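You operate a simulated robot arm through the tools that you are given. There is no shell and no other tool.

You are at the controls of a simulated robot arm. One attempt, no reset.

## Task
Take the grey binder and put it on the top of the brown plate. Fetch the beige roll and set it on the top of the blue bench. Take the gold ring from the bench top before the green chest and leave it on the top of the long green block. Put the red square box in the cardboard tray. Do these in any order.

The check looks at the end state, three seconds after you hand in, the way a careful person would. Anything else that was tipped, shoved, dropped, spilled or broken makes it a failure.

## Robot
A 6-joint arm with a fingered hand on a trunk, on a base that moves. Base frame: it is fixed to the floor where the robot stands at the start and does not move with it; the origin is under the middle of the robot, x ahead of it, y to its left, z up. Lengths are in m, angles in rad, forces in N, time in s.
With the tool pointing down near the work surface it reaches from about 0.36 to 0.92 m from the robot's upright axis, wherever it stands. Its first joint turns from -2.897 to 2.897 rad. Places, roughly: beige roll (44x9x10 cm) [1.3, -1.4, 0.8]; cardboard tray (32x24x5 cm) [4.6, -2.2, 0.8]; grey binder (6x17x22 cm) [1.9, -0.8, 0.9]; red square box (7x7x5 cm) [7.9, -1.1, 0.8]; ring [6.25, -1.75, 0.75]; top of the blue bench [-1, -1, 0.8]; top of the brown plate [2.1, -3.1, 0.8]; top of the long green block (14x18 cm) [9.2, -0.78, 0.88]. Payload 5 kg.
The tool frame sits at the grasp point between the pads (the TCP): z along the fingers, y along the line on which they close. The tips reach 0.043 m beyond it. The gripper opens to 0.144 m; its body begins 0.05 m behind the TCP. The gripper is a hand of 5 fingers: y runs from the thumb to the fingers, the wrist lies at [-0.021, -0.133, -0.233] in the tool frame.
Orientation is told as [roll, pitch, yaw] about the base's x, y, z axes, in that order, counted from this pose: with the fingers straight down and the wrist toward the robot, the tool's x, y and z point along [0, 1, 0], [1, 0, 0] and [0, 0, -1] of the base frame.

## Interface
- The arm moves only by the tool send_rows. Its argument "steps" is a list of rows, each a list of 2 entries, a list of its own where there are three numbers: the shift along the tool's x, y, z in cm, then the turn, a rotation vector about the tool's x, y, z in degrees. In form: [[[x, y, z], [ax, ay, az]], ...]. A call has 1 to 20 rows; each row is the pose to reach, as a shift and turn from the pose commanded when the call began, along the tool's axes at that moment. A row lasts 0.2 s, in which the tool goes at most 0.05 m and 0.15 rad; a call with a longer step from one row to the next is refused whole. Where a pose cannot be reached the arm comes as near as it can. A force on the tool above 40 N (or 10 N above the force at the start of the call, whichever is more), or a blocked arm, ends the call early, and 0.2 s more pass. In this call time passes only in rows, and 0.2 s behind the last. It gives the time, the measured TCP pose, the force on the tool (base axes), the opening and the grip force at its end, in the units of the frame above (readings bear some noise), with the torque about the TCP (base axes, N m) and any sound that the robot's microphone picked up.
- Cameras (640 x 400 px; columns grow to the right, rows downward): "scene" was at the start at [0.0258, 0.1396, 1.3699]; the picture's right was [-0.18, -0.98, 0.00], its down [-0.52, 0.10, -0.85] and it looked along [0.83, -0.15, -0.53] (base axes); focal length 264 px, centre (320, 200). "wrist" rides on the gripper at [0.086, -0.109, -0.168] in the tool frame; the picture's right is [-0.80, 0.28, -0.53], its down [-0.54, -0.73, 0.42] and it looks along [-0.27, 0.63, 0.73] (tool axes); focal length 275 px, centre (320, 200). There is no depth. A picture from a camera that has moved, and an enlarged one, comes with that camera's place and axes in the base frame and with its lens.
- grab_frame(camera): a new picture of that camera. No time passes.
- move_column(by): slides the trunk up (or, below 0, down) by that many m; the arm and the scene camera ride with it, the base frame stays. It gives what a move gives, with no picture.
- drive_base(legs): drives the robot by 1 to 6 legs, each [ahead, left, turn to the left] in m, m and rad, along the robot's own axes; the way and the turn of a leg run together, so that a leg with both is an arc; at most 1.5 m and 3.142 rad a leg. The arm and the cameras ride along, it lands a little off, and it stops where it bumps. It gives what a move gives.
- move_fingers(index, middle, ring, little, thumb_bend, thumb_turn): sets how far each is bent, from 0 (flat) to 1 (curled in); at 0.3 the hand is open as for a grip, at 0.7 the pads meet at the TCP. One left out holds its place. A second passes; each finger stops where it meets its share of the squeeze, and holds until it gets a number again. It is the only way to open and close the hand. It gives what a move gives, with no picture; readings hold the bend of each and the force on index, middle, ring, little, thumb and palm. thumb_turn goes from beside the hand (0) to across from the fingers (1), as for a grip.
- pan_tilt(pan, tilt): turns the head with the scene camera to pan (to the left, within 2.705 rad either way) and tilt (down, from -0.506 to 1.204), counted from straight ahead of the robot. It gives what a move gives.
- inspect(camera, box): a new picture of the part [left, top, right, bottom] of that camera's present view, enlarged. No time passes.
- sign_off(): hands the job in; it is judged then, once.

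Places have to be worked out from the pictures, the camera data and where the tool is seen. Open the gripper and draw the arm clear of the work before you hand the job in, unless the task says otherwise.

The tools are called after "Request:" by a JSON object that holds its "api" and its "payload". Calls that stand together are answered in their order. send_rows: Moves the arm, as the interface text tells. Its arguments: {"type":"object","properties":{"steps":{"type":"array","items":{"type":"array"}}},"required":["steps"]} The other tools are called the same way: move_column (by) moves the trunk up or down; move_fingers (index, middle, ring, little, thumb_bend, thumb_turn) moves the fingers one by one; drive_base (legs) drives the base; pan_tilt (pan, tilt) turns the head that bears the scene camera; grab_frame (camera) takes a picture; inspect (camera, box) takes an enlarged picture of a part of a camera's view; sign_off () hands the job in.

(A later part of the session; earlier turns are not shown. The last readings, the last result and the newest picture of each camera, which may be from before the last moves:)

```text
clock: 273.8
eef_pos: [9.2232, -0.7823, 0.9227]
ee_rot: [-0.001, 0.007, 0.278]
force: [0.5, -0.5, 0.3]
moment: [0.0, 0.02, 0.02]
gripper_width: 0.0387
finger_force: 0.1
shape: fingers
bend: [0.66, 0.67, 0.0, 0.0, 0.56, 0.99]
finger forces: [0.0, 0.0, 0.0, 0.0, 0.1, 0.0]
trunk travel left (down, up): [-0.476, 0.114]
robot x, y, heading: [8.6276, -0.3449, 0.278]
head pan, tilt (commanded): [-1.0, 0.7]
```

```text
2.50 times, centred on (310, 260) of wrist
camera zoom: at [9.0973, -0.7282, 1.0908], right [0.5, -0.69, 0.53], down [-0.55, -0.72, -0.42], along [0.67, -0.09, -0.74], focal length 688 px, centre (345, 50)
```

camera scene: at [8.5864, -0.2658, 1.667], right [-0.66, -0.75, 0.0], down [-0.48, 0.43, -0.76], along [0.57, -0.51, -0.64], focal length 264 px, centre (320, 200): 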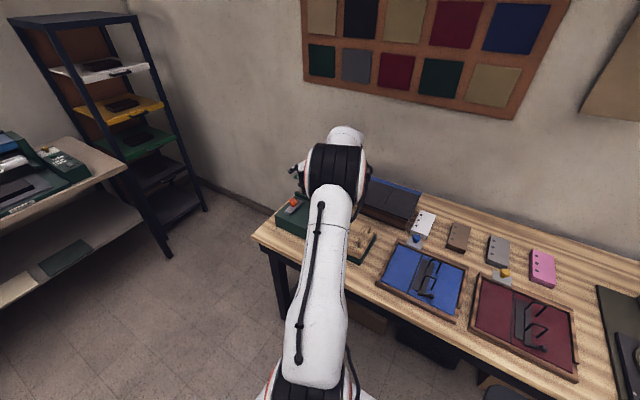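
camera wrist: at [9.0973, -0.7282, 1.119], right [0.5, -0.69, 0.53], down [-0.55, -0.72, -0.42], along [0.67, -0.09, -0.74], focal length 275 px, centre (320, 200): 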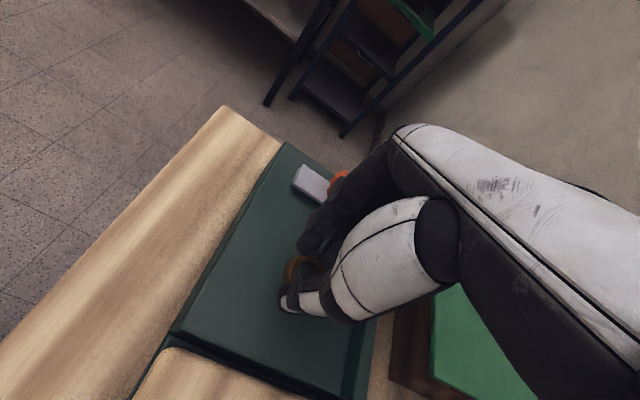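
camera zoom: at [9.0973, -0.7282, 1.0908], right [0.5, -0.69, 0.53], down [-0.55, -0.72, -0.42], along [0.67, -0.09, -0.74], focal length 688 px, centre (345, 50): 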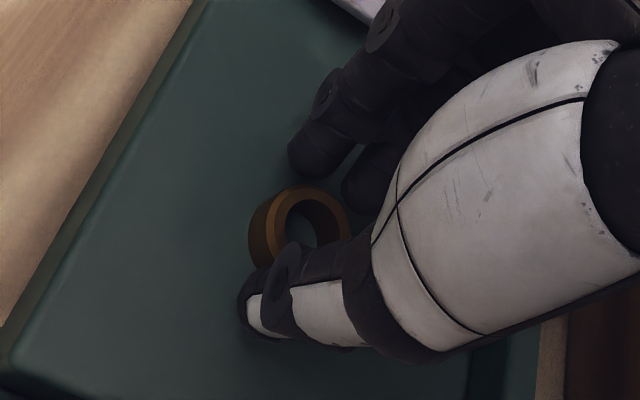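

The ring stands on the green top with no finger contact. I open a bit wider and raise.

Request:
{"api": "move_fingers", "payload": {"index": 0.58, "middle": 0.58, "thumb_bend": 0.51}}

Request:
{"api": "move_column", "payload": {"by": 0.03}}

Request:
{"api": "grab_frame", "payload": {"camera": "wrist"}}

Request:
{"api": "move_column", "payload": {"by": 0.08}}

Request:
{"api": "grab_frame", "payload": {"camera": "wrist"}}

```text
clock: 274.8
eef_pos: [9.2229, -0.7819, 0.9227]
ee_rot: [0.0, 0.006, 0.281]
force: [0.2, 0.4, -0.3]
moment: [-0.01, 0.01, -0.01]
gripper_width: 0.0635
finger_force: 0.2
shape: fingers
bend: [0.57, 0.57, 0.0, 0.0, 0.51, 0.98]
finger forces: [0.0, 0.0, 0.1, 0.1, 0.0, 0.0]
trunk travel left (down, up): [-0.476, 0.114]
robot x, y, heading: [8.6272, -0.3425, 0.276]
head pan, tilt (commanded): [-1.0, 0.7]
```

```text
clock: 275.5
eef_pos: [9.2234, -0.7822, 0.9519]
ee_rot: [-0.001, 0.005, 0.277]
force: [0.1, 1.0, 0.0]
moment: [0.03, 0.02, 0.01]
gripper_width: 0.0635
finger_force: 0.1
shape: fingers
bend: [0.57, 0.57, 0.0, 0.0, 0.51, 0.98]
finger forces: [0.1, 0.1, 0.0, 0.0, 0.0, 0.0]
trunk travel left (down, up): [-0.506, 0.084]
robot x, y, heading: [8.6283, -0.3436, 0.271]
head pan, tilt (commanded): [-1.0, 0.7]
```

```text
taken
camera wrist: at [9.0974, -0.7283, 1.1207], right [0.5, -0.69, 0.53], down [-0.55, -0.72, -0.42], along [0.67, -0.09, -0.74], focal length 275 px, centre (320, 200)
```

wrist: 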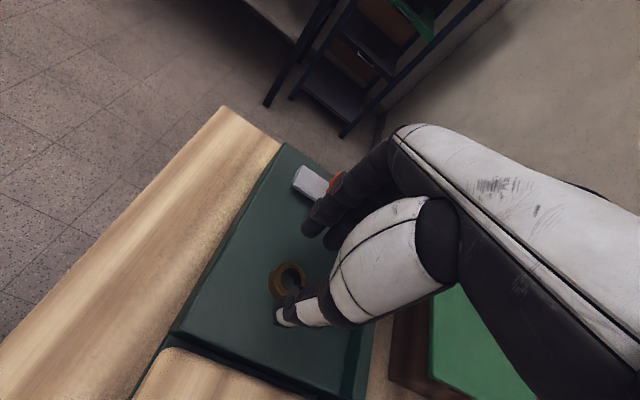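

```text
clock: 276.7
eef_pos: [9.223, -0.7813, 1.0323]
ee_rot: [0.0, 0.006, 0.278]
force: [-0.6, 0.4, -0.4]
moment: [-0.01, 0.0, 0.0]
gripper_width: 0.0632
finger_force: 0.0
shape: fingers
bend: [0.57, 0.57, 0.0, 0.0, 0.51, 0.98]
finger forces: [0.1, 0.1, 0.0, 0.1, 0.0, 0.0]
trunk travel left (down, up): [-0.586, 0.004]
robot x, y, heading: [8.6265, -0.3398, 0.276]
head pan, tilt (commanded): [-1.0, 0.7]
```

```text
taken
camera wrist: at [9.0974, -0.7283, 1.2006], right [0.5, -0.69, 0.53], down [-0.55, -0.72, -0.42], along [0.67, -0.09, -0.74], focal length 275 px, centre (320, 200)
```

wrist: 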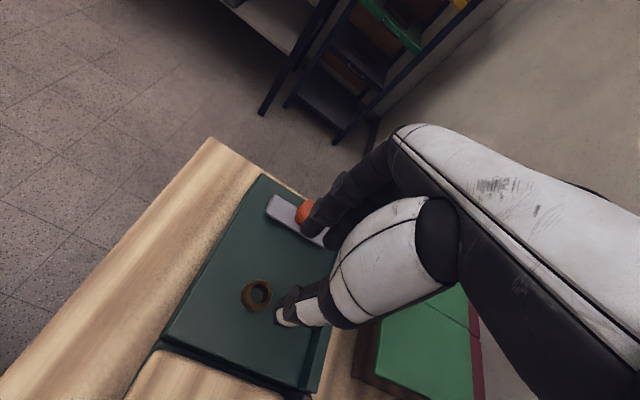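

The ring rests on the green top near its centre. I open the hand to its standard shape, swing the arm back to the front, and look for the red box.

Request:
{"api": "send_rows", "payload": {"steps": [[[3.09, 3.69, 0], [0, 0, 0]], [[6.38, 7.17, 0], [0, 0, 0]], [[9.88, 10.43, 0], [0, 0, 0]], [[13.58, 13.46, 0], [0, 0, 0]], [[17.48, 16.24, 0], [0, 0, 0]], [[21.54, 18.76, 0], [0, 0, 0]], [[25.76, 21.02, 0], [0, 0, 0]], [[30.11, 23.0, 0], [0, 0, 0]], [[34.59, 24.69, 0], [0, 0, 0]], [[39.16, 26.1, 0], [0, 0, 0]], [[43.82, 27.2, 0], [0, 0, 0]], [[48.53, 28.0, 0], [0, 0, 0]], [[53.29, 28.5, 0], [0, 0, 0]], [[57.79, 28.09, 0], [0, 0, 0]], [[58.59, 24.59, 0], [0, 0, 0]]]}}

Request:
{"api": "move_fingers", "payload": {"index": 0.3, "middle": 0.3, "ring": 0.3, "little": 0.3, "thumb_bend": 0.3}}

Request:
{"api": "inspect", "payload": {"camera": "scene", "box": [260, 180, 390, 270]}}

Request:
{"api": "pan_tilt", "payload": {"pan": -1.8, "tilt": 0.6}}

Request:
{"api": "grab_frame", "payload": {"camera": "scene"}}

```text
clock: 279.9
eef_pos: [9.2985, -0.1509, 1.0328]
ee_rot: [0.001, 0.004, 0.279]
force: [-0.8, 0.3, 0.0]
moment: [-0.06, -0.02, -0.01]
gripper_width: 0.0637
finger_force: 0.2
shape: fingers
bend: [0.57, 0.57, 0.0, 0.0, 0.51, 0.98]
finger forces: [0.0, 0.0, 0.1, 0.1, 0.0, 0.0]
trunk travel left (down, up): [-0.586, 0.004]
robot x, y, heading: [8.6254, -0.3442, 0.28]
head pan, tilt (commanded): [-1.0, 0.7]
```

```text
clock: 280.9
eef_pos: [9.2997, -0.15, 1.0329]
ee_rot: [0.0, 0.005, 0.279]
force: [0.0, -0.2, 0.0]
moment: [0.03, 0.0, 0.01]
gripper_width: 0.1494
finger_force: 0.0
shape: fingers
bend: [0.3, 0.3, 0.3, 0.3, 0.3, 0.96]
finger forces: [0.0, 0.0, 0.0, 0.1, 0.0, 0.1]
trunk travel left (down, up): [-0.586, 0.004]
robot x, y, heading: [8.6235, -0.3443, 0.277]
head pan, tilt (commanded): [-1.0, 0.7]
```

```text
4.44 times, centred on (325, 225) of scene
camera zoom: at [8.5865, -0.2655, 1.669], right [-0.66, -0.75, 0.0], down [-0.48, 0.43, -0.76], along [0.57, -0.51, -0.64], focal length 1176 px, centre (298, 89)
```

zoom: 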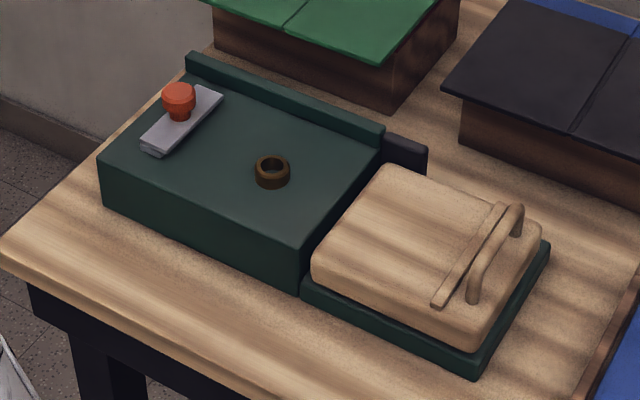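

```text
clock: 282.0
eef_pos: [9.2997, -0.1501, 1.0314]
ee_rot: [0.0, 0.006, 0.28]
force: [0.4, 0.4, -0.4]
moment: [0.02, -0.02, 0.05]
gripper_width: 0.1495
finger_force: 0.1
shape: fingers
bend: [0.3, 0.3, 0.3, 0.3, 0.3, 0.96]
finger forces: [0.2, 0.0, 0.0, 0.1, 0.0, 0.0]
trunk travel left (down, up): [-0.586, 0.004]
robot x, y, heading: [8.6286, -0.3435, 0.272]
head pan, tilt (commanded): [-1.799, 0.6]
```

```text
taken
camera scene: at [8.5272, -0.2975, 1.6776], right [-1.0, -0.05, 0.0], down [-0.03, 0.56, -0.83], along [0.04, -0.82, -0.56], focal length 264 px, centre (320, 200)
```

scene: 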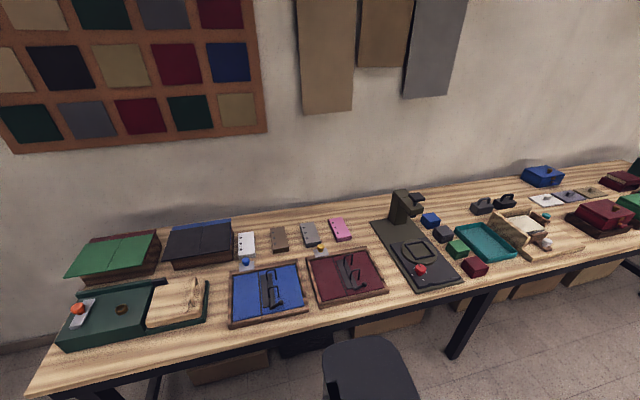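

The ring stands on the green block's top. The red square box is at about (7.912,-1.082) near the table's front edge, with a green box 12 cm behind it; I drive back 0.92 m and turn to face the table there.

Request:
{"api": "drive_base", "payload": {"legs": [[-0.918, 0.226, 0], [0, 0, -1.545]]}}

Request:
{"api": "pan_tilt", "payload": {"pan": 0.0, "tilt": 0.75}}

Request:
{"api": "grab_frame", "payload": {"camera": "scene"}}

Request:
{"api": "grab_frame", "payload": {"camera": "wrist"}}

```text
clock: 290.7
eef_pos: [7.9042, -1.0438, 1.0324]
ee_rot: [0.001, 0.004, -1.246]
force: [-0.6, -0.3, 0.1]
moment: [0.02, 0.01, 0.02]
gripper_width: 0.1495
finger_force: 0.1
shape: fingers
bend: [0.3, 0.3, 0.3, 0.3, 0.3, 0.96]
finger forces: [0.0, 0.0, 0.1, 0.0, 0.0, 0.1]
trunk travel left (down, up): [-0.586, 0.004]
robot x, y, heading: [7.6855, -0.3828, -1.249]
head pan, tilt (commanded): [-1.799, 0.6]
```

```text
clock: 292.5
eef_pos: [7.9035, -1.0428, 1.0328]
ee_rot: [0.0, 0.006, -1.247]
force: [0.7, 0.6, 0.6]
moment: [-0.03, 0.02, -0.01]
gripper_width: 0.1496
finger_force: 0.0
shape: fingers
bend: [0.3, 0.3, 0.3, 0.3, 0.3, 0.96]
finger forces: [0.1, 0.1, 0.0, 0.0, 0.0, 0.1]
trunk travel left (down, up): [-0.586, 0.004]
robot x, y, heading: [7.6816, -0.3781, -1.251]
head pan, tilt (commanded): [0.0, 0.75]
```

```text
taken
camera scene: at [7.8344, -0.3519, 1.6647], right [-0.95, -0.32, 0.0], down [-0.22, 0.65, -0.73], along [0.23, -0.69, -0.68], focal length 264 px, centre (320, 200)
```

scene: 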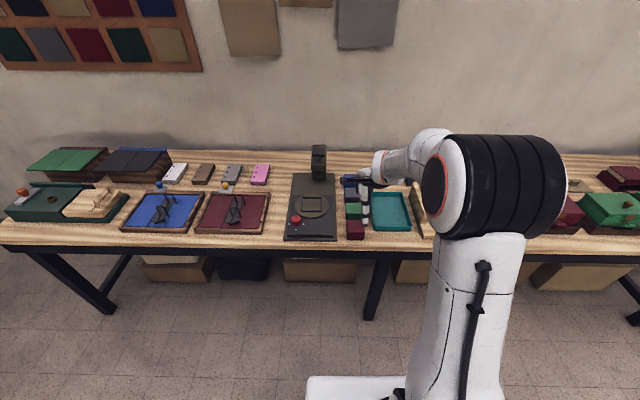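

```text
taken
camera wrist: at [7.9525, -0.9137, 1.2001], right [-0.66, -0.53, 0.53], down [-0.75, 0.52, -0.42], along [-0.05, -0.68, -0.74], focal length 275 px, centre (320, 200)
```

wrist: 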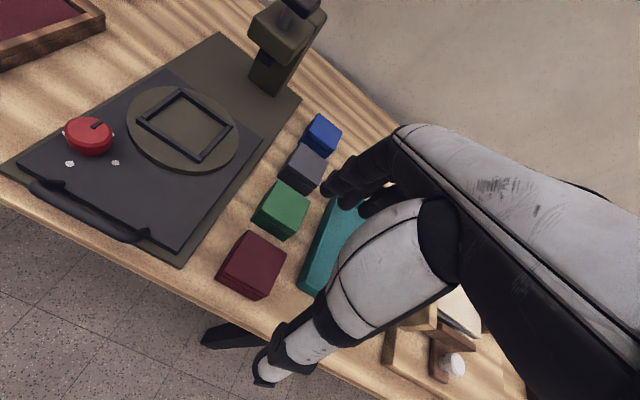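

The red box is the nearest of a row of four (red, green, grey, blue), between a dark mat and a teal tray. I enlarge it in both views.

Request:
{"api": "inspect", "payload": {"camera": "wrist", "box": [170, 120, 370, 320]}}

Request:
{"api": "inspect", "payload": {"camera": "scene", "box": [280, 160, 430, 260]}}

```text
2.00 times, centred on (270, 220) of wrist
camera zoom: at [7.9525, -0.9137, 1.2001], right [-0.66, -0.53, 0.53], down [-0.75, 0.52, -0.42], along [-0.05, -0.68, -0.74], focal length 551 px, centre (420, 160)
```

zoom: 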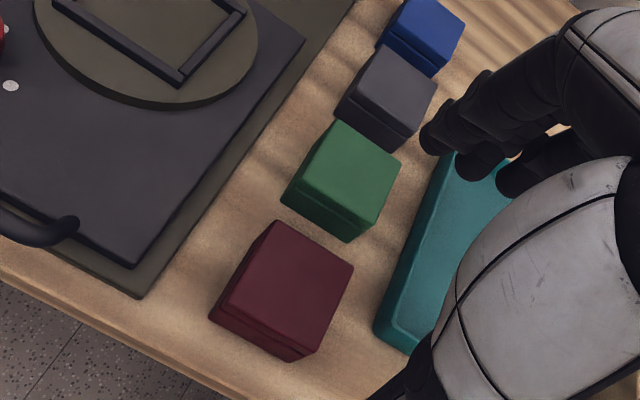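

```text
4.00 times, centred on (355, 210) of scene
camera zoom: at [7.8344, -0.3519, 1.6647], right [-0.95, -0.32, 0.0], down [-0.22, 0.65, -0.73], along [0.23, -0.69, -0.68], focal length 1058 px, centre (180, 160)
```

zoom: 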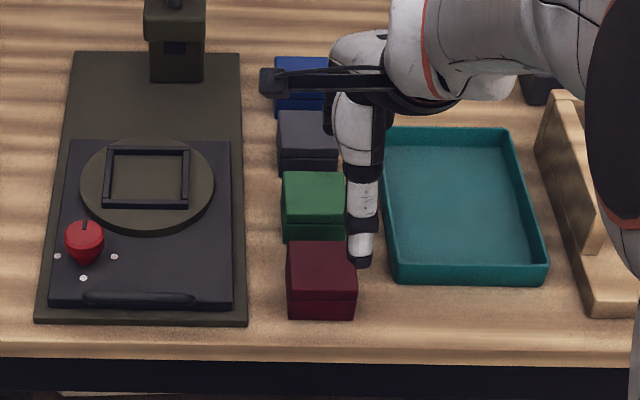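

Red box: centre ≈(7.926,-1.079), aligned with the table, gaps of about 4–4.5 cm to its neighbours. I pre-shape the fingers (0.48), centre the four fingers over it and lower 11 cm to look.

Request:
{"api": "move_fingers", "payload": {"index": 0.48, "middle": 0.48, "ring": 0.48, "little": 0.48, "thumb_bend": 0.38}}

Request:
{"api": "send_rows", "payload": {"steps": [[[1.5, 2.1, 0], [0, 0, 0.6]], [[2.98, 4.15, 0], [0, 0, 1.2]]]}}

Request:
{"api": "move_column", "payload": {"by": -0.1}}

Request:
{"api": "grab_frame", "payload": {"camera": "wrist"}}

Request:
{"api": "inspect", "payload": {"camera": "scene", "box": [280, 160, 430, 260]}}

```text
clock: 293.5
eef_pos: [7.9031, -1.0443, 1.0313]
ee_rot: [0.0, 0.005, -1.245]
force: [-1.2, -0.3, 0.2]
moment: [0.0, 0.05, 0.0]
gripper_width: 0.1046
finger_force: 0.1
shape: fingers
bend: [0.48, 0.48, 0.48, 0.48, 0.38, 0.96]
finger forces: [0.0, 0.0, 0.0, 0.0, 0.1, 0.0]
trunk travel left (down, up): [-0.586, 0.004]
robot x, y, heading: [7.6777, -0.3742, -1.252]
head pan, tilt (commanded): [0.0, 0.75]
```

```text
clock: 294.1
eef_pos: [7.9439, -1.0745, 1.0316]
ee_rot: [-0.001, 0.007, -1.268]
force: [0.0, 0.2, -0.1]
moment: [0.0, 0.01, 0.02]
gripper_width: 0.104
finger_force: 0.0
shape: fingers
bend: [0.48, 0.48, 0.48, 0.48, 0.38, 0.96]
finger forces: [0.0, 0.1, 0.0, 0.0, 0.0, 0.0]
trunk travel left (down, up): [-0.586, 0.004]
robot x, y, heading: [7.681, -0.3778, -1.245]
head pan, tilt (commanded): [0.0, 0.75]
```

```text
clock: 295.4
eef_pos: [7.9435, -1.0747, 0.9325]
ee_rot: [0.0, 0.005, -1.268]
force: [-0.8, 0.8, -0.8]
moment: [-0.05, 0.04, 0.01]
gripper_width: 0.1041
finger_force: 0.0
shape: fingers
bend: [0.48, 0.48, 0.48, 0.48, 0.38, 0.96]
finger forces: [0.0, 0.1, 0.0, 0.0, 0.1, 0.0]
trunk travel left (down, up): [-0.486, 0.104]
robot x, y, heading: [7.6844, -0.3787, -1.25]
head pan, tilt (commanded): [0.0, 0.75]
```

```text
taken
camera wrist: at [7.9956, -0.9455, 1.1006], right [-0.67, -0.51, 0.53], down [-0.74, 0.53, -0.42], along [-0.07, -0.67, -0.74], focal length 275 px, centre (320, 200)
```

wrist: 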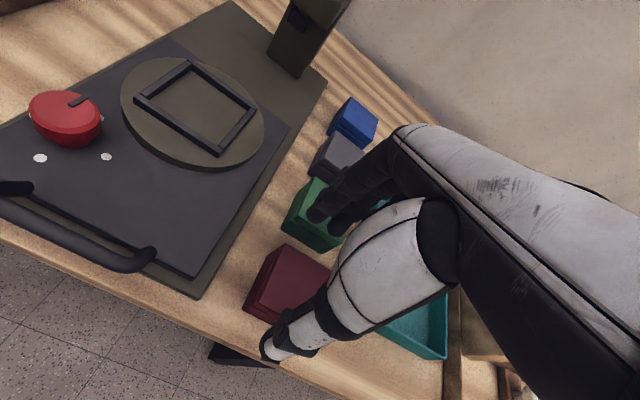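

```text
4.00 times, centred on (355, 210) of scene
camera zoom: at [7.8344, -0.3518, 1.5647], right [-0.95, -0.32, 0.0], down [-0.22, 0.65, -0.73], along [0.23, -0.69, -0.68], focal length 1058 px, centre (180, 160)
```

zoom: 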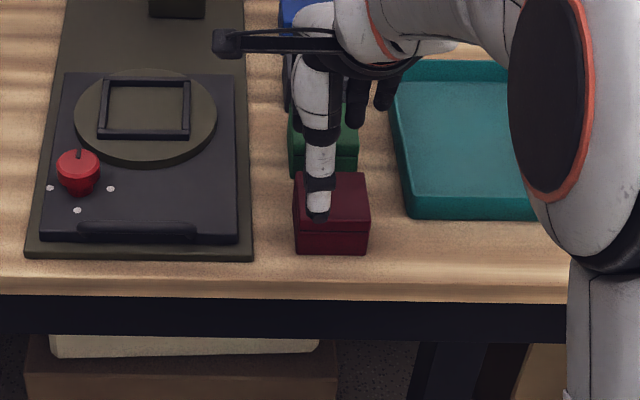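

I verify the box's place relative to the hand in an enlarged wrist view.

Request:
{"api": "inspect", "payload": {"camera": "wrist", "box": [220, 160, 380, 360]}}

```text
2.00 times, centred on (300, 260) of wrist
camera zoom: at [7.9956, -0.9455, 1.1006], right [-0.67, -0.51, 0.53], down [-0.74, 0.53, -0.42], along [-0.07, -0.67, -0.74], focal length 551 px, centre (360, 80)
```

zoom: 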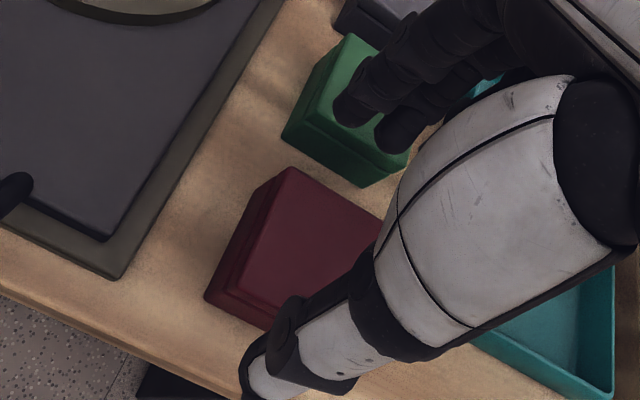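

The box sits at tool (-2.0, 0.0) cm and the fingers will enter the 4 cm gap with about 1 cm to spare on each side. I lower 5 cm, check, then the last bit.

Request:
{"api": "move_column", "payload": {"by": -0.045}}

Request:
{"api": "grab_frame", "payload": {"camera": "wrist"}}

Request:
{"api": "move_column", "payload": {"by": -0.015}}

Request:
{"api": "inspect", "payload": {"camera": "wrist", "box": [220, 140, 380, 340]}}

Request:
{"api": "inspect", "payload": {"camera": "scene", "box": [280, 120, 430, 220]}}

```text
clock: 296.3
eef_pos: [7.9439, -1.0745, 0.8876]
ee_rot: [0.001, 0.007, -1.269]
force: [0.1, 0.3, 0.5]
moment: [-0.02, -0.02, 0.01]
gripper_width: 0.1041
finger_force: 0.0
shape: fingers
bend: [0.48, 0.48, 0.48, 0.48, 0.38, 0.96]
finger forces: [0.0, 0.1, 0.1, 0.0, 0.0, 0.0]
trunk travel left (down, up): [-0.441, 0.149]
robot x, y, heading: [7.6811, -0.3801, -1.249]
head pan, tilt (commanded): [0.0, 0.75]
```

```text
taken
camera wrist: at [7.9956, -0.9454, 1.0556], right [-0.67, -0.51, 0.53], down [-0.74, 0.53, -0.42], along [-0.07, -0.67, -0.74], focal length 275 px, centre (320, 200)
```

wrist: 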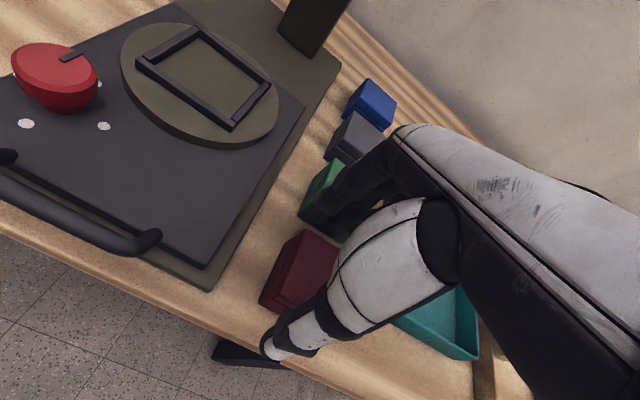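

```text
clock: 296.9
eef_pos: [7.9449, -1.0748, 0.8776]
ee_rot: [-0.001, -0.003, -1.264]
force: [-0.7, 5.2, 24.5]
moment: [-1.63, -0.12, -0.07]
gripper_width: 0.1042
finger_force: 12.5
shape: fingers
bend: [0.48, 0.48, 0.48, 0.48, 0.38, 0.96]
finger forces: [0.0, 24.9, 0.0, 0.0, 0.0, 0.0]
trunk travel left (down, up): [-0.426, 0.164]
robot x, y, heading: [7.6798, -0.3768, -1.248]
head pan, tilt (commanded): [0.0, 0.75]
```

```text
2.00 times, centred on (300, 240) of wrist
camera zoom: at [7.9953, -0.9444, 1.0449], right [-0.67, -0.51, 0.54], down [-0.73, 0.53, -0.43], along [-0.07, -0.68, -0.73], focal length 551 px, centre (360, 120)
```

zoom: 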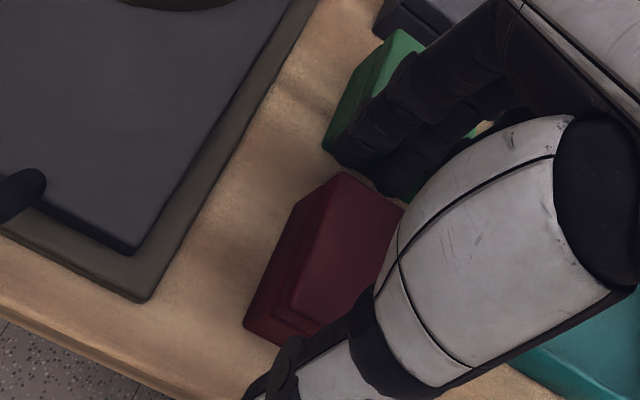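

```text
4.00 times, centred on (355, 170) of scene
camera zoom: at [7.8335, -0.3492, 1.5052], right [-0.95, -0.32, 0.0], down [-0.22, 0.65, -0.73], along [0.23, -0.7, -0.68], focal length 1058 px, centre (180, 320)
```

zoom: 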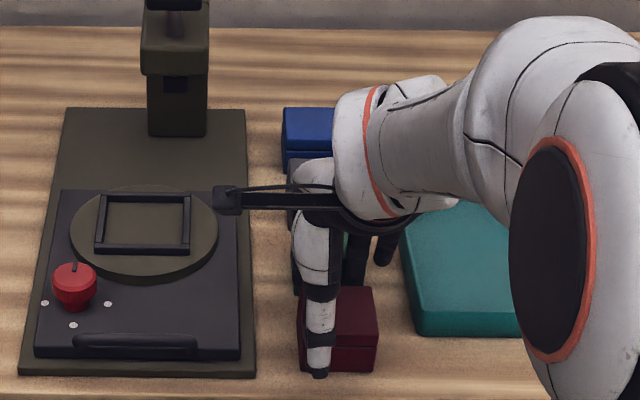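

The middle finger came down on the green box's near edge (25 N), so that gap is too narrow for the leaning fingers. I raise at once and check that nothing moved.

Request:
{"api": "move_column", "payload": {"by": 0.1}}

Request:
{"api": "inspect", "payload": {"camera": "wrist", "box": [180, 120, 400, 360]}}

Request:
{"api": "inspect", "payload": {"camera": "scene", "box": [280, 160, 430, 260]}}

```text
clock: 298.2
eef_pos: [7.9445, -1.075, 0.9722]
ee_rot: [0.0, 0.009, -1.267]
force: [-0.1, -0.7, 0.0]
moment: [0.05, 0.01, 0.03]
gripper_width: 0.1043
finger_force: 0.1
shape: fingers
bend: [0.48, 0.48, 0.48, 0.48, 0.38, 0.96]
finger forces: [0.1, 0.0, 0.0, 0.1, 0.0, 0.1]
trunk travel left (down, up): [-0.526, 0.064]
robot x, y, heading: [7.6811, -0.3803, -1.253]
head pan, tilt (commanded): [0.0, 0.75]
```

```text
1.67 times, centred on (290, 240) of wrist
camera zoom: at [7.9957, -0.9456, 1.1401], right [-0.67, -0.51, 0.53], down [-0.74, 0.53, -0.42], along [-0.07, -0.67, -0.74], focal length 459 px, centre (370, 133)
```

zoom: 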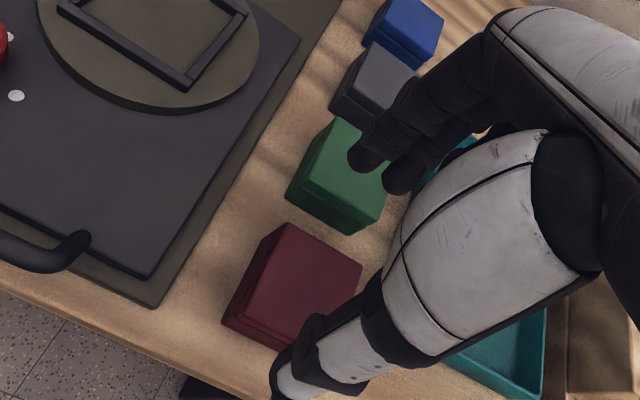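

```text
4.00 times, centred on (355, 210) of scene
camera zoom: at [7.8345, -0.352, 1.6047], right [-0.95, -0.32, 0.0], down [-0.22, 0.65, -0.73], along [0.23, -0.69, -0.68], focal length 1058 px, centre (180, 160)
```

zoom: 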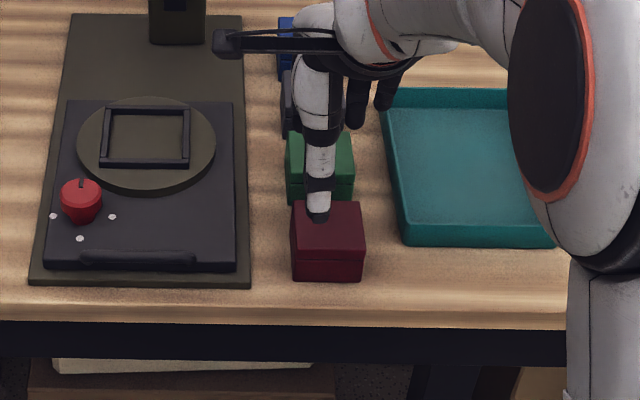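

Nothing seems displaced. I will grasp the box sideways instead: thumb on its right, fingers on its left over the low mat. I raise, turn left to face along the table, and move to the corresponding place.

Request:
{"api": "move_column", "payload": {"by": 0.06}}

Request:
{"api": "drive_base", "payload": {"legs": [[0, 0, 1.53], [-0.424, -0.163, 0]]}}

Request:
{"api": "pan_tilt", "payload": {"pan": -1.0, "tilt": 0.7}}

Request:
{"api": "grab_frame", "payload": {"camera": "scene"}}

```text
clock: 299.2
eef_pos: [7.9449, -1.0743, 1.0333]
ee_rot: [0.001, 0.008, -1.267]
force: [-0.5, -0.8, 0.4]
moment: [0.02, 0.02, 0.02]
gripper_width: 0.1041
finger_force: 0.0
shape: fingers
bend: [0.48, 0.48, 0.48, 0.48, 0.38, 0.96]
finger forces: [0.0, 0.0, 0.0, 0.1, 0.0, 0.1]
trunk travel left (down, up): [-0.586, 0.004]
robot x, y, heading: [7.6803, -0.3792, -1.249]
head pan, tilt (commanded): [0.0, 0.75]
```

```text
clock: 305.7
eef_pos: [8.0111, -0.4239, 1.0328]
ee_rot: [0.001, 0.005, 0.24]
force: [0.3, -0.4, 0.0]
moment: [0.02, -0.04, 0.01]
gripper_width: 0.1043
finger_force: 0.0
shape: fingers
bend: [0.48, 0.48, 0.48, 0.48, 0.38, 0.96]
finger forces: [0.0, 0.0, 0.1, 0.1, 0.0, 0.1]
trunk travel left (down, up): [-0.586, 0.004]
robot x, y, heading: [7.301, -0.647, 0.258]
head pan, tilt (commanded): [0.0, 0.75]
```

```text
clock: 306.9
eef_pos: [8.0114, -0.4254, 1.0333]
ee_rot: [0.0, 0.006, 0.241]
force: [0.8, -0.2, 0.2]
moment: [0.0, 0.02, -0.03]
gripper_width: 0.1041
finger_force: 0.2
shape: fingers
bend: [0.48, 0.48, 0.48, 0.48, 0.38, 0.96]
finger forces: [0.0, 0.0, 0.0, 0.0, 0.0, 0.0]
trunk travel left (down, up): [-0.586, 0.004]
robot x, y, heading: [7.3011, -0.6422, 0.257]
head pan, tilt (commanded): [-1.0, 0.7]
```

```text
taken
camera scene: at [7.2642, -0.5653, 1.669], right [-0.68, -0.74, 0.0], down [-0.48, 0.43, -0.76], along [0.56, -0.52, -0.64], focal length 264 px, centre (320, 200)
```

scene: 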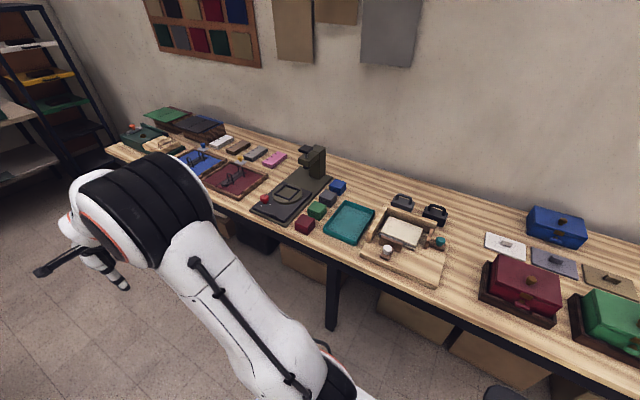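

Robot at (7.301,-0.645); the box is still at (7.926,-1.080). I flatten ring and little finger, set the thumb to 0.45, and swing the arm right on the arc with a small yaw to line up with the table.

Request:
{"api": "move_fingers", "payload": {"index": 0.48, "middle": 0.48, "ring": 0.0, "little": 0.0, "thumb_bend": 0.45}}

Request:
{"api": "send_rows", "payload": {"steps": [[[-4.72, 0.18, 0], [0, 0, -0.24]], [[-9.46, 0.01, 0], [0, 0, -0.5]], [[-14.19, -0.46, 0], [0, 0, -0.7]], [[-18.89, -1.22, 0], [0, 0, -1.0]], [[-23.52, -2.28, 0], [0, 0, -1.2]], [[-28.07, -3.65, 0], [0, 0, -1.5]], [[-32.53, -5.3, 0], [0, 0, -1.7]], [[-36.88, -7.22, 0], [0, 0, -1.9]], [[-41.09, -9.41, 0], [0, 0, -2.2]], [[-45.17, -11.87, 0], [0, 0, -2.4]], [[-49.15, -14.48, 0], [0, 0, -2.7]], [[-52.94, -17.38, 0], [0, 0, -2.9]], [[-56.54, -20.51, 0], [0, 0, -3.2]], [[-60.01, -23.97, 0], [0, 0, -3.4]]]}}

Request:
{"api": "move_column", "payload": {"by": -0.08}}

Request:
{"api": "grab_frame", "payload": {"camera": "wrist"}}

Request:
{"api": "inspect", "payload": {"camera": "wrist", "box": [180, 180, 380, 380]}}

```text
clock: 307.9
eef_pos: [8.0125, -0.4241, 1.0324]
ee_rot: [0.001, 0.005, 0.241]
force: [-0.5, -0.2, -0.1]
moment: [-0.01, 0.01, 0.03]
gripper_width: 0.0916
finger_force: 0.0
shape: fingers
bend: [0.48, 0.48, 0.0, 0.0, 0.45, 0.97]
finger forces: [0.0, 0.0, 0.0, 0.0, 0.0, 0.1]
trunk travel left (down, up): [-0.586, 0.004]
robot x, y, heading: [7.3031, -0.6378, 0.256]
head pan, tilt (commanded): [-1.0, 0.7]
```

```text
clock: 310.9
eef_pos: [7.9212, -1.065, 1.0351]
ee_rot: [0.001, 0.005, 0.299]
force: [-1.1, 0.2, -0.3]
moment: [0.02, -0.05, 0.0]
gripper_width: 0.0916
finger_force: 0.1
shape: fingers
bend: [0.48, 0.48, 0.0, 0.0, 0.45, 0.97]
finger forces: [0.1, 0.0, 0.0, 0.1, 0.0, 0.0]
trunk travel left (down, up): [-0.586, 0.004]
robot x, y, heading: [7.3003, -0.6456, 0.254]
head pan, tilt (commanded): [-1.0, 0.7]
```

```text
clock: 312.1
eef_pos: [7.9223, -1.0649, 0.9562]
ee_rot: [0.0, 0.005, 0.298]
force: [-0.1, -0.4, 0.4]
moment: [-0.01, 0.03, 0.02]
gripper_width: 0.0917
finger_force: 0.1
shape: fingers
bend: [0.48, 0.48, 0.0, 0.0, 0.45, 0.97]
finger forces: [0.0, 0.0, 0.1, 0.0, 0.1, 0.1]
trunk travel left (down, up): [-0.506, 0.084]
robot x, y, heading: [7.3016, -0.6415, 0.259]
head pan, tilt (commanded): [-1.0, 0.7]
```

```text
taken
camera wrist: at [7.7948, -1.0144, 1.1237], right [0.51, -0.68, 0.53], down [-0.54, -0.73, -0.42], along [0.67, -0.07, -0.74], focal length 275 px, centre (320, 200)
```

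wrist: 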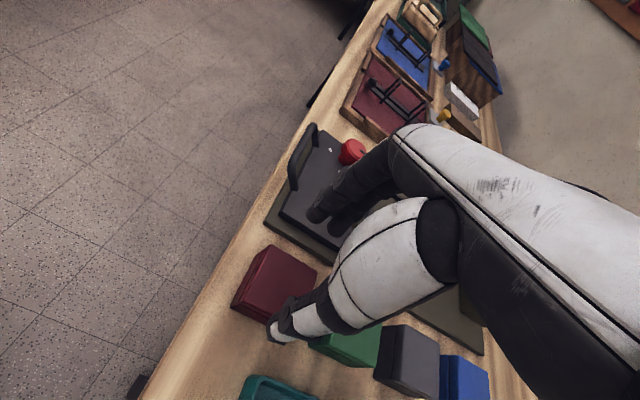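

```text
2.00 times, centred on (280, 280) of wrist
camera zoom: at [7.7948, -1.0144, 1.1237], right [0.51, -0.68, 0.53], down [-0.54, -0.73, -0.42], along [0.67, -0.07, -0.74], focal length 551 px, centre (400, 40)
```

zoom: 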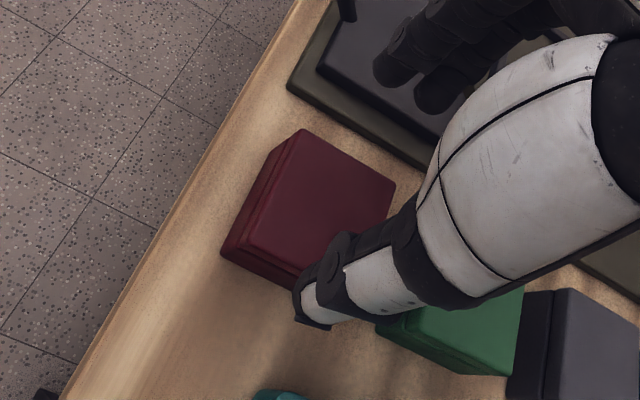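

The box is at tool (-1.4, 0) cm with about 1 cm clearance to thumb and fingers, and the tray's corner is well outside the thumb. I lower in steps to z≈0.872.

Request:
{"api": "move_column", "payload": {"by": -0.055}}

Request:
{"api": "move_column", "payload": {"by": -0.015}}

Request:
{"api": "move_column", "payload": {"by": -0.012}}

Request:
{"api": "inspect", "payload": {"camera": "wrist", "box": [200, 140, 400, 340]}}

```text
clock: 313.1
eef_pos: [7.9215, -1.0653, 0.9009]
ee_rot: [-0.001, 0.006, 0.3]
force: [0.1, -0.7, -0.4]
moment: [0.0, -0.02, 0.01]
gripper_width: 0.0914
finger_force: 0.1
shape: fingers
bend: [0.48, 0.48, 0.0, 0.0, 0.45, 0.97]
finger forces: [0.0, 0.1, 0.0, 0.0, 0.1, 0.1]
trunk travel left (down, up): [-0.451, 0.139]
robot x, y, heading: [7.3005, -0.6425, 0.259]
head pan, tilt (commanded): [-1.0, 0.7]
```

```text
clock: 313.7
eef_pos: [7.9213, -1.0659, 0.885]
ee_rot: [0.0, 0.004, 0.302]
force: [0.2, 0.2, 0.7]
moment: [-0.01, 0.03, 0.0]
gripper_width: 0.0914
finger_force: 0.0
shape: fingers
bend: [0.48, 0.48, 0.0, 0.0, 0.45, 0.97]
finger forces: [0.0, 0.0, 0.0, 0.0, 0.0, 0.1]
trunk travel left (down, up): [-0.436, 0.154]
robot x, y, heading: [7.2988, -0.6475, 0.258]
head pan, tilt (commanded): [-1.0, 0.7]
```

```text
clock: 314.3
eef_pos: [7.9213, -1.0661, 0.874]
ee_rot: [0.0, 0.006, 0.301]
force: [0.4, -0.6, -0.1]
moment: [0.0, 0.0, 0.02]
gripper_width: 0.0917
finger_force: 0.0
shape: fingers
bend: [0.48, 0.48, 0.0, 0.0, 0.45, 0.97]
finger forces: [0.0, 0.1, 0.0, 0.1, 0.0, 0.0]
trunk travel left (down, up): [-0.424, 0.166]
robot x, y, heading: [7.2998, -0.6428, 0.256]
head pan, tilt (commanded): [-1.0, 0.7]
```

```text
2.00 times, centred on (300, 240) of wrist
camera zoom: at [7.7948, -1.0144, 1.0416], right [0.51, -0.68, 0.53], down [-0.54, -0.73, -0.42], along [0.67, -0.07, -0.74], focal length 551 px, centre (360, 120)
```

zoom: 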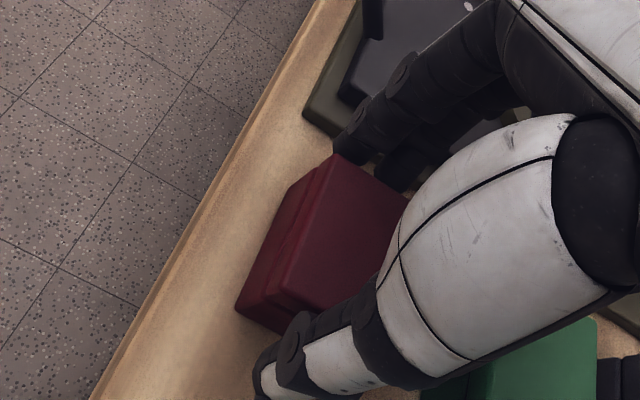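

No contact. I lower another 6 mm and close index, middle and thumb on the box.

Request:
{"api": "move_column", "payload": {"by": -0.006}}

Request:
{"api": "move_fingers", "payload": {"index": 0.56, "middle": 0.56, "thumb_bend": 0.52}}

Request:
{"api": "inspect", "payload": {"camera": "wrist", "box": [200, 140, 400, 340]}}

```text
clock: 314.9
eef_pos: [7.9213, -1.0658, 0.8676]
ee_rot: [0.0, 0.005, 0.298]
force: [-0.6, -0.4, 0.3]
moment: [-0.03, 0.03, 0.0]
gripper_width: 0.0915
finger_force: 0.1
shape: fingers
bend: [0.48, 0.48, 0.0, 0.0, 0.45, 0.97]
finger forces: [0.0, 0.0, 0.0, 0.0, 0.0, 0.0]
trunk travel left (down, up): [-0.418, 0.172]
robot x, y, heading: [7.299, -0.6404, 0.258]
head pan, tilt (commanded): [-1.0, 0.7]
```

```text
clock: 315.9
eef_pos: [7.9212, -1.0658, 0.8677]
ee_rot: [-0.001, 0.005, 0.3]
force: [-0.5, -0.3, 0.9]
moment: [-0.01, 0.0, -0.01]
gripper_width: 0.0717
finger_force: 3.6
shape: fingers
bend: [0.54, 0.55, 0.0, 0.0, 0.5, 0.98]
finger forces: [1.8, 1.8, 0.0, 0.0, 3.6, 0.0]
trunk travel left (down, up): [-0.418, 0.172]
robot x, y, heading: [7.3008, -0.6441, 0.255]
head pan, tilt (commanded): [-1.0, 0.7]
```

```text
2.00 times, centred on (300, 240) of wrist
camera zoom: at [7.7949, -1.0144, 1.0355], right [0.51, -0.68, 0.53], down [-0.54, -0.73, -0.42], along [0.67, -0.07, -0.74], focal length 551 px, centre (360, 120)
```

zoom: 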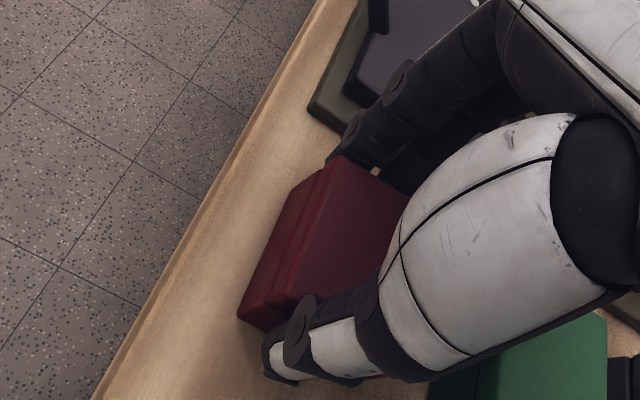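

Even contact on both sides. I squeeze more firmly.

Request:
{"api": "move_fingers", "payload": {"index": 0.68, "middle": 0.68, "thumb_bend": 0.62}}

Request:
{"api": "move_column", "payload": {"by": 0.02}}

Request:
{"api": "inspect", "payload": {"camera": "wrist", "box": [200, 140, 400, 340]}}

```text
clock: 316.9
eef_pos: [7.9215, -1.0655, 0.8675]
ee_rot: [0.001, 0.006, 0.301]
force: [0.7, 0.8, 1.3]
moment: [-0.04, -0.1, 0.04]
gripper_width: 0.0692
finger_force: 18.8
shape: fingers
bend: [0.56, 0.58, 0.0, 0.0, 0.51, 0.98]
finger forces: [9.7, 8.9, 0.0, 0.0, 18.5, 0.0]
trunk travel left (down, up): [-0.418, 0.172]
robot x, y, heading: [7.3023, -0.6456, 0.26]
head pan, tilt (commanded): [-1.0, 0.7]
```

```text
clock: 317.5
eef_pos: [7.9225, -1.0661, 0.8874]
ee_rot: [0.0, 0.007, 0.3]
force: [0.0, -0.2, -2.1]
moment: [0.02, 0.02, 0.01]
gripper_width: 0.0692
finger_force: 18.6
shape: fingers
bend: [0.56, 0.58, 0.0, 0.0, 0.52, 0.98]
finger forces: [10.0, 8.3, 0.1, 0.0, 18.2, 0.0]
trunk travel left (down, up): [-0.438, 0.152]
robot x, y, heading: [7.301, -0.6418, 0.258]
head pan, tilt (commanded): [-1.0, 0.7]
```

```text
2.00 times, centred on (300, 240) of wrist
camera zoom: at [7.795, -1.0145, 1.0553], right [0.51, -0.68, 0.53], down [-0.54, -0.73, -0.42], along [0.67, -0.07, -0.74], focal length 551 px, centre (360, 120)
```

zoom: 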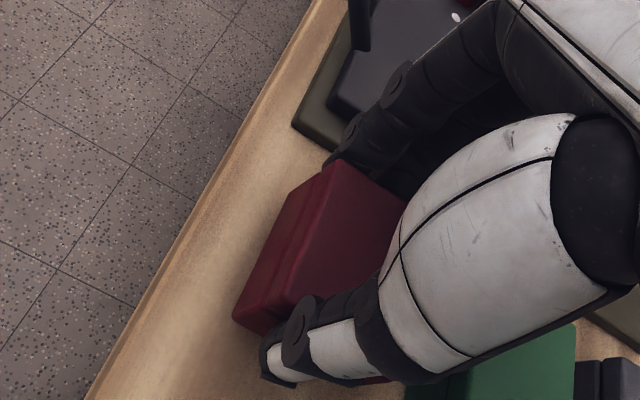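

The box is lifted (about 2 N). I raise to travel height and swing the arm back to the front.

Request:
{"api": "move_column", "payload": {"by": 0.148}}

Request:
{"api": "send_rows", "payload": {"steps": [[[3.5, 3.4, 0], [0, 0, 0]], [[7.1, 6.6, 0], [0, 0, 0]], [[10.9, 9.5, 0], [0, 0, 0]], [[14.9, 12.1, 0], [0, 0, 0]], [[19.0, 14.5, 0], [0, 0, 0]], [[23.2, 16.7, 0], [0, 0, 0]], [[27.6, 18.6, 0], [0, 0, 0]], [[32.1, 20.2, 0], [0, 0, 0]], [[36.7, 21.5, 0], [0, 0, 0]], [[41.3, 22.5, 0], [0, 0, 0]], [[46.0, 23.2, 0], [0, 0, 0]], [[50.7, 23.6, 0], [0, 0, 0]], [[55.3, 23.5, 0], [0, 0, 0]], [[57.3, 19.5, 0], [0, 0, 0]]]}}

Request:
{"api": "grab_frame", "payload": {"camera": "wrist"}}

Request:
{"api": "grab_frame", "payload": {"camera": "scene"}}

```text
clock: 319.2
eef_pos: [7.9223, -1.0656, 1.0347]
ee_rot: [-0.001, 0.004, 0.3]
force: [-0.4, -0.4, -1.5]
moment: [-0.01, -0.02, 0.0]
gripper_width: 0.0693
finger_force: 18.4
shape: fingers
bend: [0.56, 0.58, 0.0, 0.0, 0.52, 0.98]
finger forces: [10.0, 8.2, 0.0, 0.0, 18.3, 0.1]
trunk travel left (down, up): [-0.586, 0.004]
robot x, y, heading: [7.3062, -0.6422, 0.259]
head pan, tilt (commanded): [-1.0, 0.7]
```

```text
clock: 322.2
eef_pos: [7.9417, -0.4585, 1.0354]
ee_rot: [0.001, 0.006, 0.299]
force: [0.1, 1.1, -0.8]
moment: [0.0, -0.01, -0.01]
gripper_width: 0.0693
finger_force: 18.0
shape: fingers
bend: [0.56, 0.58, 0.0, 0.0, 0.52, 0.98]
finger forces: [9.6, 8.4, 0.1, 0.0, 18.1, 0.0]
trunk travel left (down, up): [-0.586, 0.004]
robot x, y, heading: [7.3012, -0.6415, 0.263]
head pan, tilt (commanded): [-1.0, 0.7]
```

```text
taken
camera wrist: at [7.8143, -0.4067, 1.2027], right [0.51, -0.68, 0.53], down [-0.53, -0.73, -0.42], along [0.67, -0.07, -0.73], focal length 275 px, centre (320, 200)
```

wrist: 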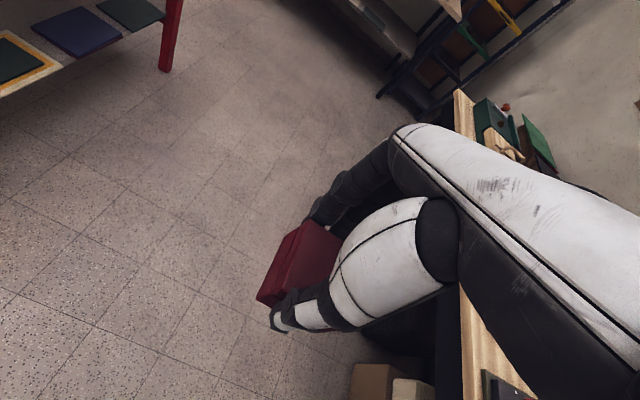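

```text
taken
camera scene: at [7.2633, -0.5653, 1.669], right [-0.68, -0.74, 0.0], down [-0.47, 0.44, -0.77], along [0.56, -0.52, -0.64], focal length 264 px, centre (320, 200)
```

scene: 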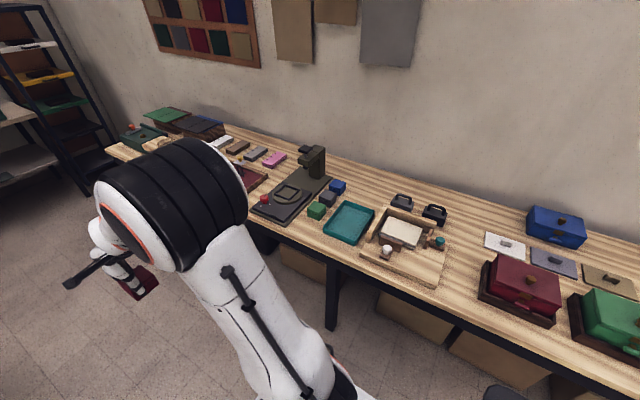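

The box is held and its neighbours are undisturbed. I drive backward along the aisle toward the cardboard tray (about 3.5 m), first 2.8 m.

Request:
{"api": "drive_base", "payload": {"legs": [[0, 0, 0.04], [-1.4, -0.03, 0], [-1.4, -0.03, 0]]}}

Request:
{"api": "pan_tilt", "payload": {"pan": -1.3, "tilt": 0.6}}

Request:
{"api": "grab_frame", "payload": {"camera": "scene"}}

```text
clock: 336.0
eef_pos: [5.315, -1.2501, 1.0337]
ee_rot: [0.0, 0.004, 0.293]
force: [0.0, 0.7, -0.3]
moment: [0.02, 0.01, 0.01]
gripper_width: 0.069
finger_force: 18.4
shape: fingers
bend: [0.56, 0.58, 0.0, 0.0, 0.52, 0.98]
finger forces: [9.7, 8.3, 0.1, 0.1, 17.9, 0.0]
trunk travel left (down, up): [-0.586, 0.004]
robot x, y, heading: [4.6735, -1.432, 0.255]
head pan, tilt (commanded): [-1.0, 0.7]
```

```text
clock: 336.8
eef_pos: [5.3155, -1.2506, 1.034]
ee_rot: [0.0, 0.007, 0.294]
force: [0.3, -0.3, -0.9]
moment: [0.03, 0.0, -0.01]
gripper_width: 0.0693
finger_force: 18.1
shape: fingers
bend: [0.56, 0.58, 0.0, 0.0, 0.52, 0.98]
finger forces: [9.7, 8.4, 0.0, 0.1, 18.0, 0.0]
trunk travel left (down, up): [-0.586, 0.004]
robot x, y, heading: [4.6737, -1.431, 0.251]
head pan, tilt (commanded): [-1.3, 0.6]
```

```text
taken
camera scene: at [4.6177, -1.3717, 1.6776], right [-0.87, -0.5, 0.0], down [-0.28, 0.49, -0.82], along [0.41, -0.71, -0.57], focal length 264 px, centre (320, 200)
```

scene: 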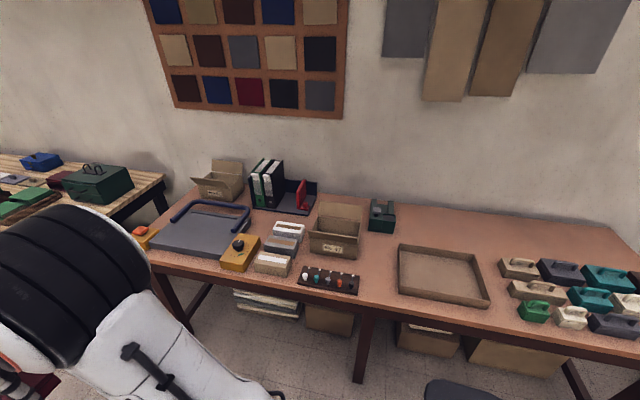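

The empty cardboard tray is on the brown table, centre about (4.559,-2.29), long side along the table. I drive to about (3.94,-1.80) so that it lies at the same relative place as in the earlier arm swings.

Request:
{"api": "drive_base", "payload": {"legs": [[-0.807, -0.177, 0.03]]}}

Request:
{"api": "pan_tilt", "payload": {"pan": -0.95, "tilt": 0.7}}

Request:
{"api": "grab_frame", "payload": {"camera": "scene"}}

```text
clock: 341.1
eef_pos: [4.5924, -1.6095, 1.0344]
ee_rot: [-0.002, 0.007, 0.326]
force: [-0.7, 0.8, -1.9]
moment: [0.02, -0.01, -0.01]
gripper_width: 0.0691
finger_force: 17.4
shape: fingers
bend: [0.56, 0.58, 0.0, 0.0, 0.52, 0.98]
finger forces: [9.8, 8.4, 0.0, 0.1, 18.0, 0.0]
trunk travel left (down, up): [-0.586, 0.004]
robot x, y, heading: [3.9582, -1.811, 0.292]
head pan, tilt (commanded): [-1.3, 0.6]
```

```text
clock: 341.9
eef_pos: [4.5921, -1.6095, 1.0338]
ee_rot: [-0.001, 0.007, 0.326]
force: [-0.7, -0.7, -1.8]
moment: [0.03, 0.02, 0.01]
gripper_width: 0.069
finger_force: 17.3
shape: fingers
bend: [0.56, 0.58, 0.0, 0.0, 0.52, 0.98]
finger forces: [9.8, 8.2, 0.0, 0.0, 18.0, 0.1]
trunk travel left (down, up): [-0.586, 0.004]
robot x, y, heading: [3.9569, -1.8125, 0.288]
head pan, tilt (commanded): [-0.949, 0.7]
```

```text
taken
camera scene: at [3.9201, -1.7316, 1.669], right [-0.62, -0.79, 0.0], down [-0.51, 0.4, -0.77], along [0.6, -0.47, -0.64], focal length 264 px, centre (320, 200)
```

scene: 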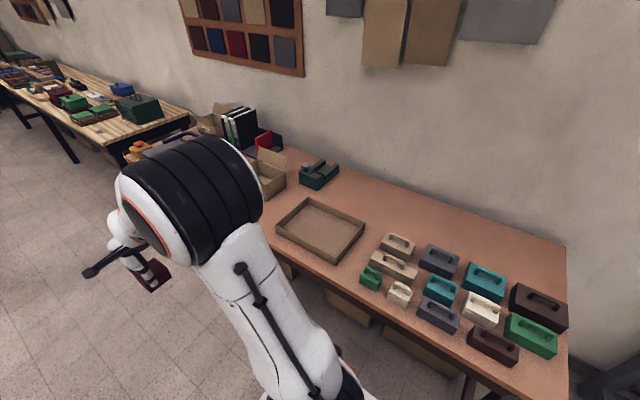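

I enlarge the tray to pin down its corners.

Request:
{"api": "inspect", "payload": {"camera": "scene", "box": [260, 180, 390, 280]}}

```text
4.00 times, centred on (325, 230) of scene
camera zoom: at [3.9201, -1.7316, 1.669], right [-0.62, -0.79, 0.0], down [-0.51, 0.4, -0.77], along [0.6, -0.47, -0.64], focal length 1058 px, centre (300, 80)
```

zoom: 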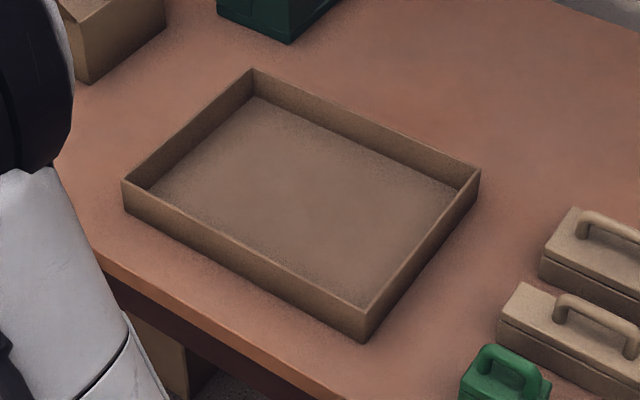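

The tray is centred at (4.589,-2.252), rim 32 x 24 cm at z≈0.815. I swing the arm right on an arc to hold the red box above the tray's centre.

Request:
{"api": "send_rows", "payload": {"steps": [[[-0.89, 3.86, 0], [0, 0, 0]], [[-3.51, 7.07, 0], [0, 0, 0]], [[-8.27, 7.29, 0], [0, 0, 0]], [[-13.03, 6.53, 0], [0, 0, 0]], [[-17.72, 5.47, 0], [0, 0, 0]], [[-22.34, 4.1, 0], [0, 0, 0]], [[-26.85, 2.44, 0], [0, 0, 0]], [[-31.26, 0.49, 0], [0, 0, 0]], [[-35.52, -1.75, 0], [0, 0, 0]], [[-39.63, -4.25, 0], [0, 0, 0]], [[-43.57, -7.01, 0], [0, 0, 0]], [[-47.52, -9.79, 0], [0, 0, 0]], [[-51.14, -12.82, 0], [0, 0, 0]], [[-54.64, -16.01, 0], [0, 0, 0]], [[-57.86, -19.32, 0], [0, 0, 0]], [[-59.4, -20.89, 0], [0, 0, 0]]]}}

Request:
{"api": "grab_frame", "payload": {"camera": "wrist"}}

Request:
{"api": "grab_frame", "payload": {"camera": "scene"}}

```text
clock: 345.3
eef_pos: [4.5865, -2.2397, 1.0362]
ee_rot: [0.002, 0.005, 0.33]
force: [0.0, 0.4, -3.0]
moment: [0.02, -0.02, 0.01]
gripper_width: 0.0689
finger_force: 17.9
shape: fingers
bend: [0.56, 0.58, 0.0, 0.0, 0.52, 0.98]
finger forces: [9.5, 8.1, 0.0, 0.0, 17.6, 0.0]
trunk travel left (down, up): [-0.586, 0.004]
robot x, y, heading: [3.9562, -1.8112, 0.284]
head pan, tilt (commanded): [-0.949, 0.7]
```

```text
taken
camera wrist: at [4.4567, -2.1928, 1.2037], right [0.53, -0.66, 0.53], down [-0.51, -0.75, -0.42], along [0.68, -0.05, -0.74], focal length 275 px, centre (320, 200)
```

wrist: 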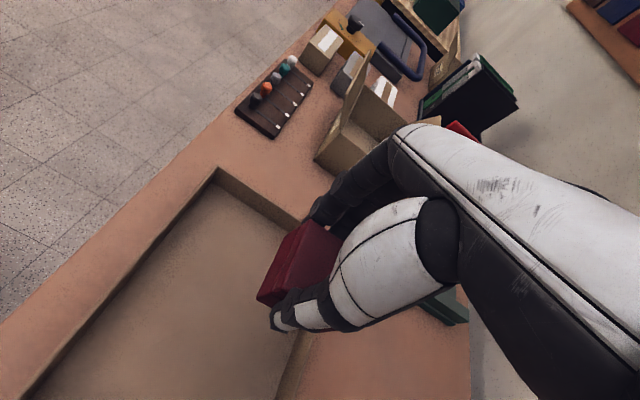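

```text
taken
camera scene: at [3.9199, -1.7322, 1.669], right [-0.62, -0.79, 0.0], down [-0.51, 0.4, -0.76], along [0.6, -0.47, -0.64], focal length 264 px, centre (320, 200)
```

scene: 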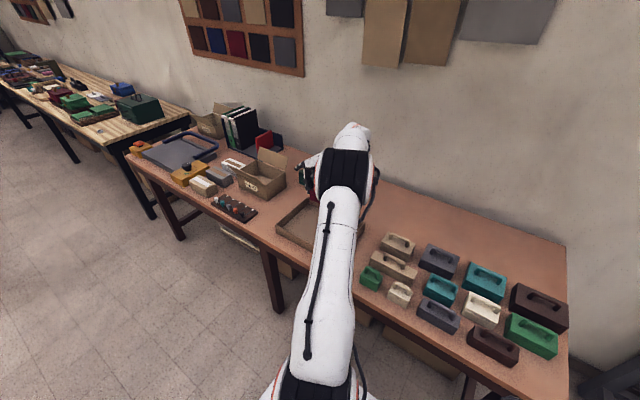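

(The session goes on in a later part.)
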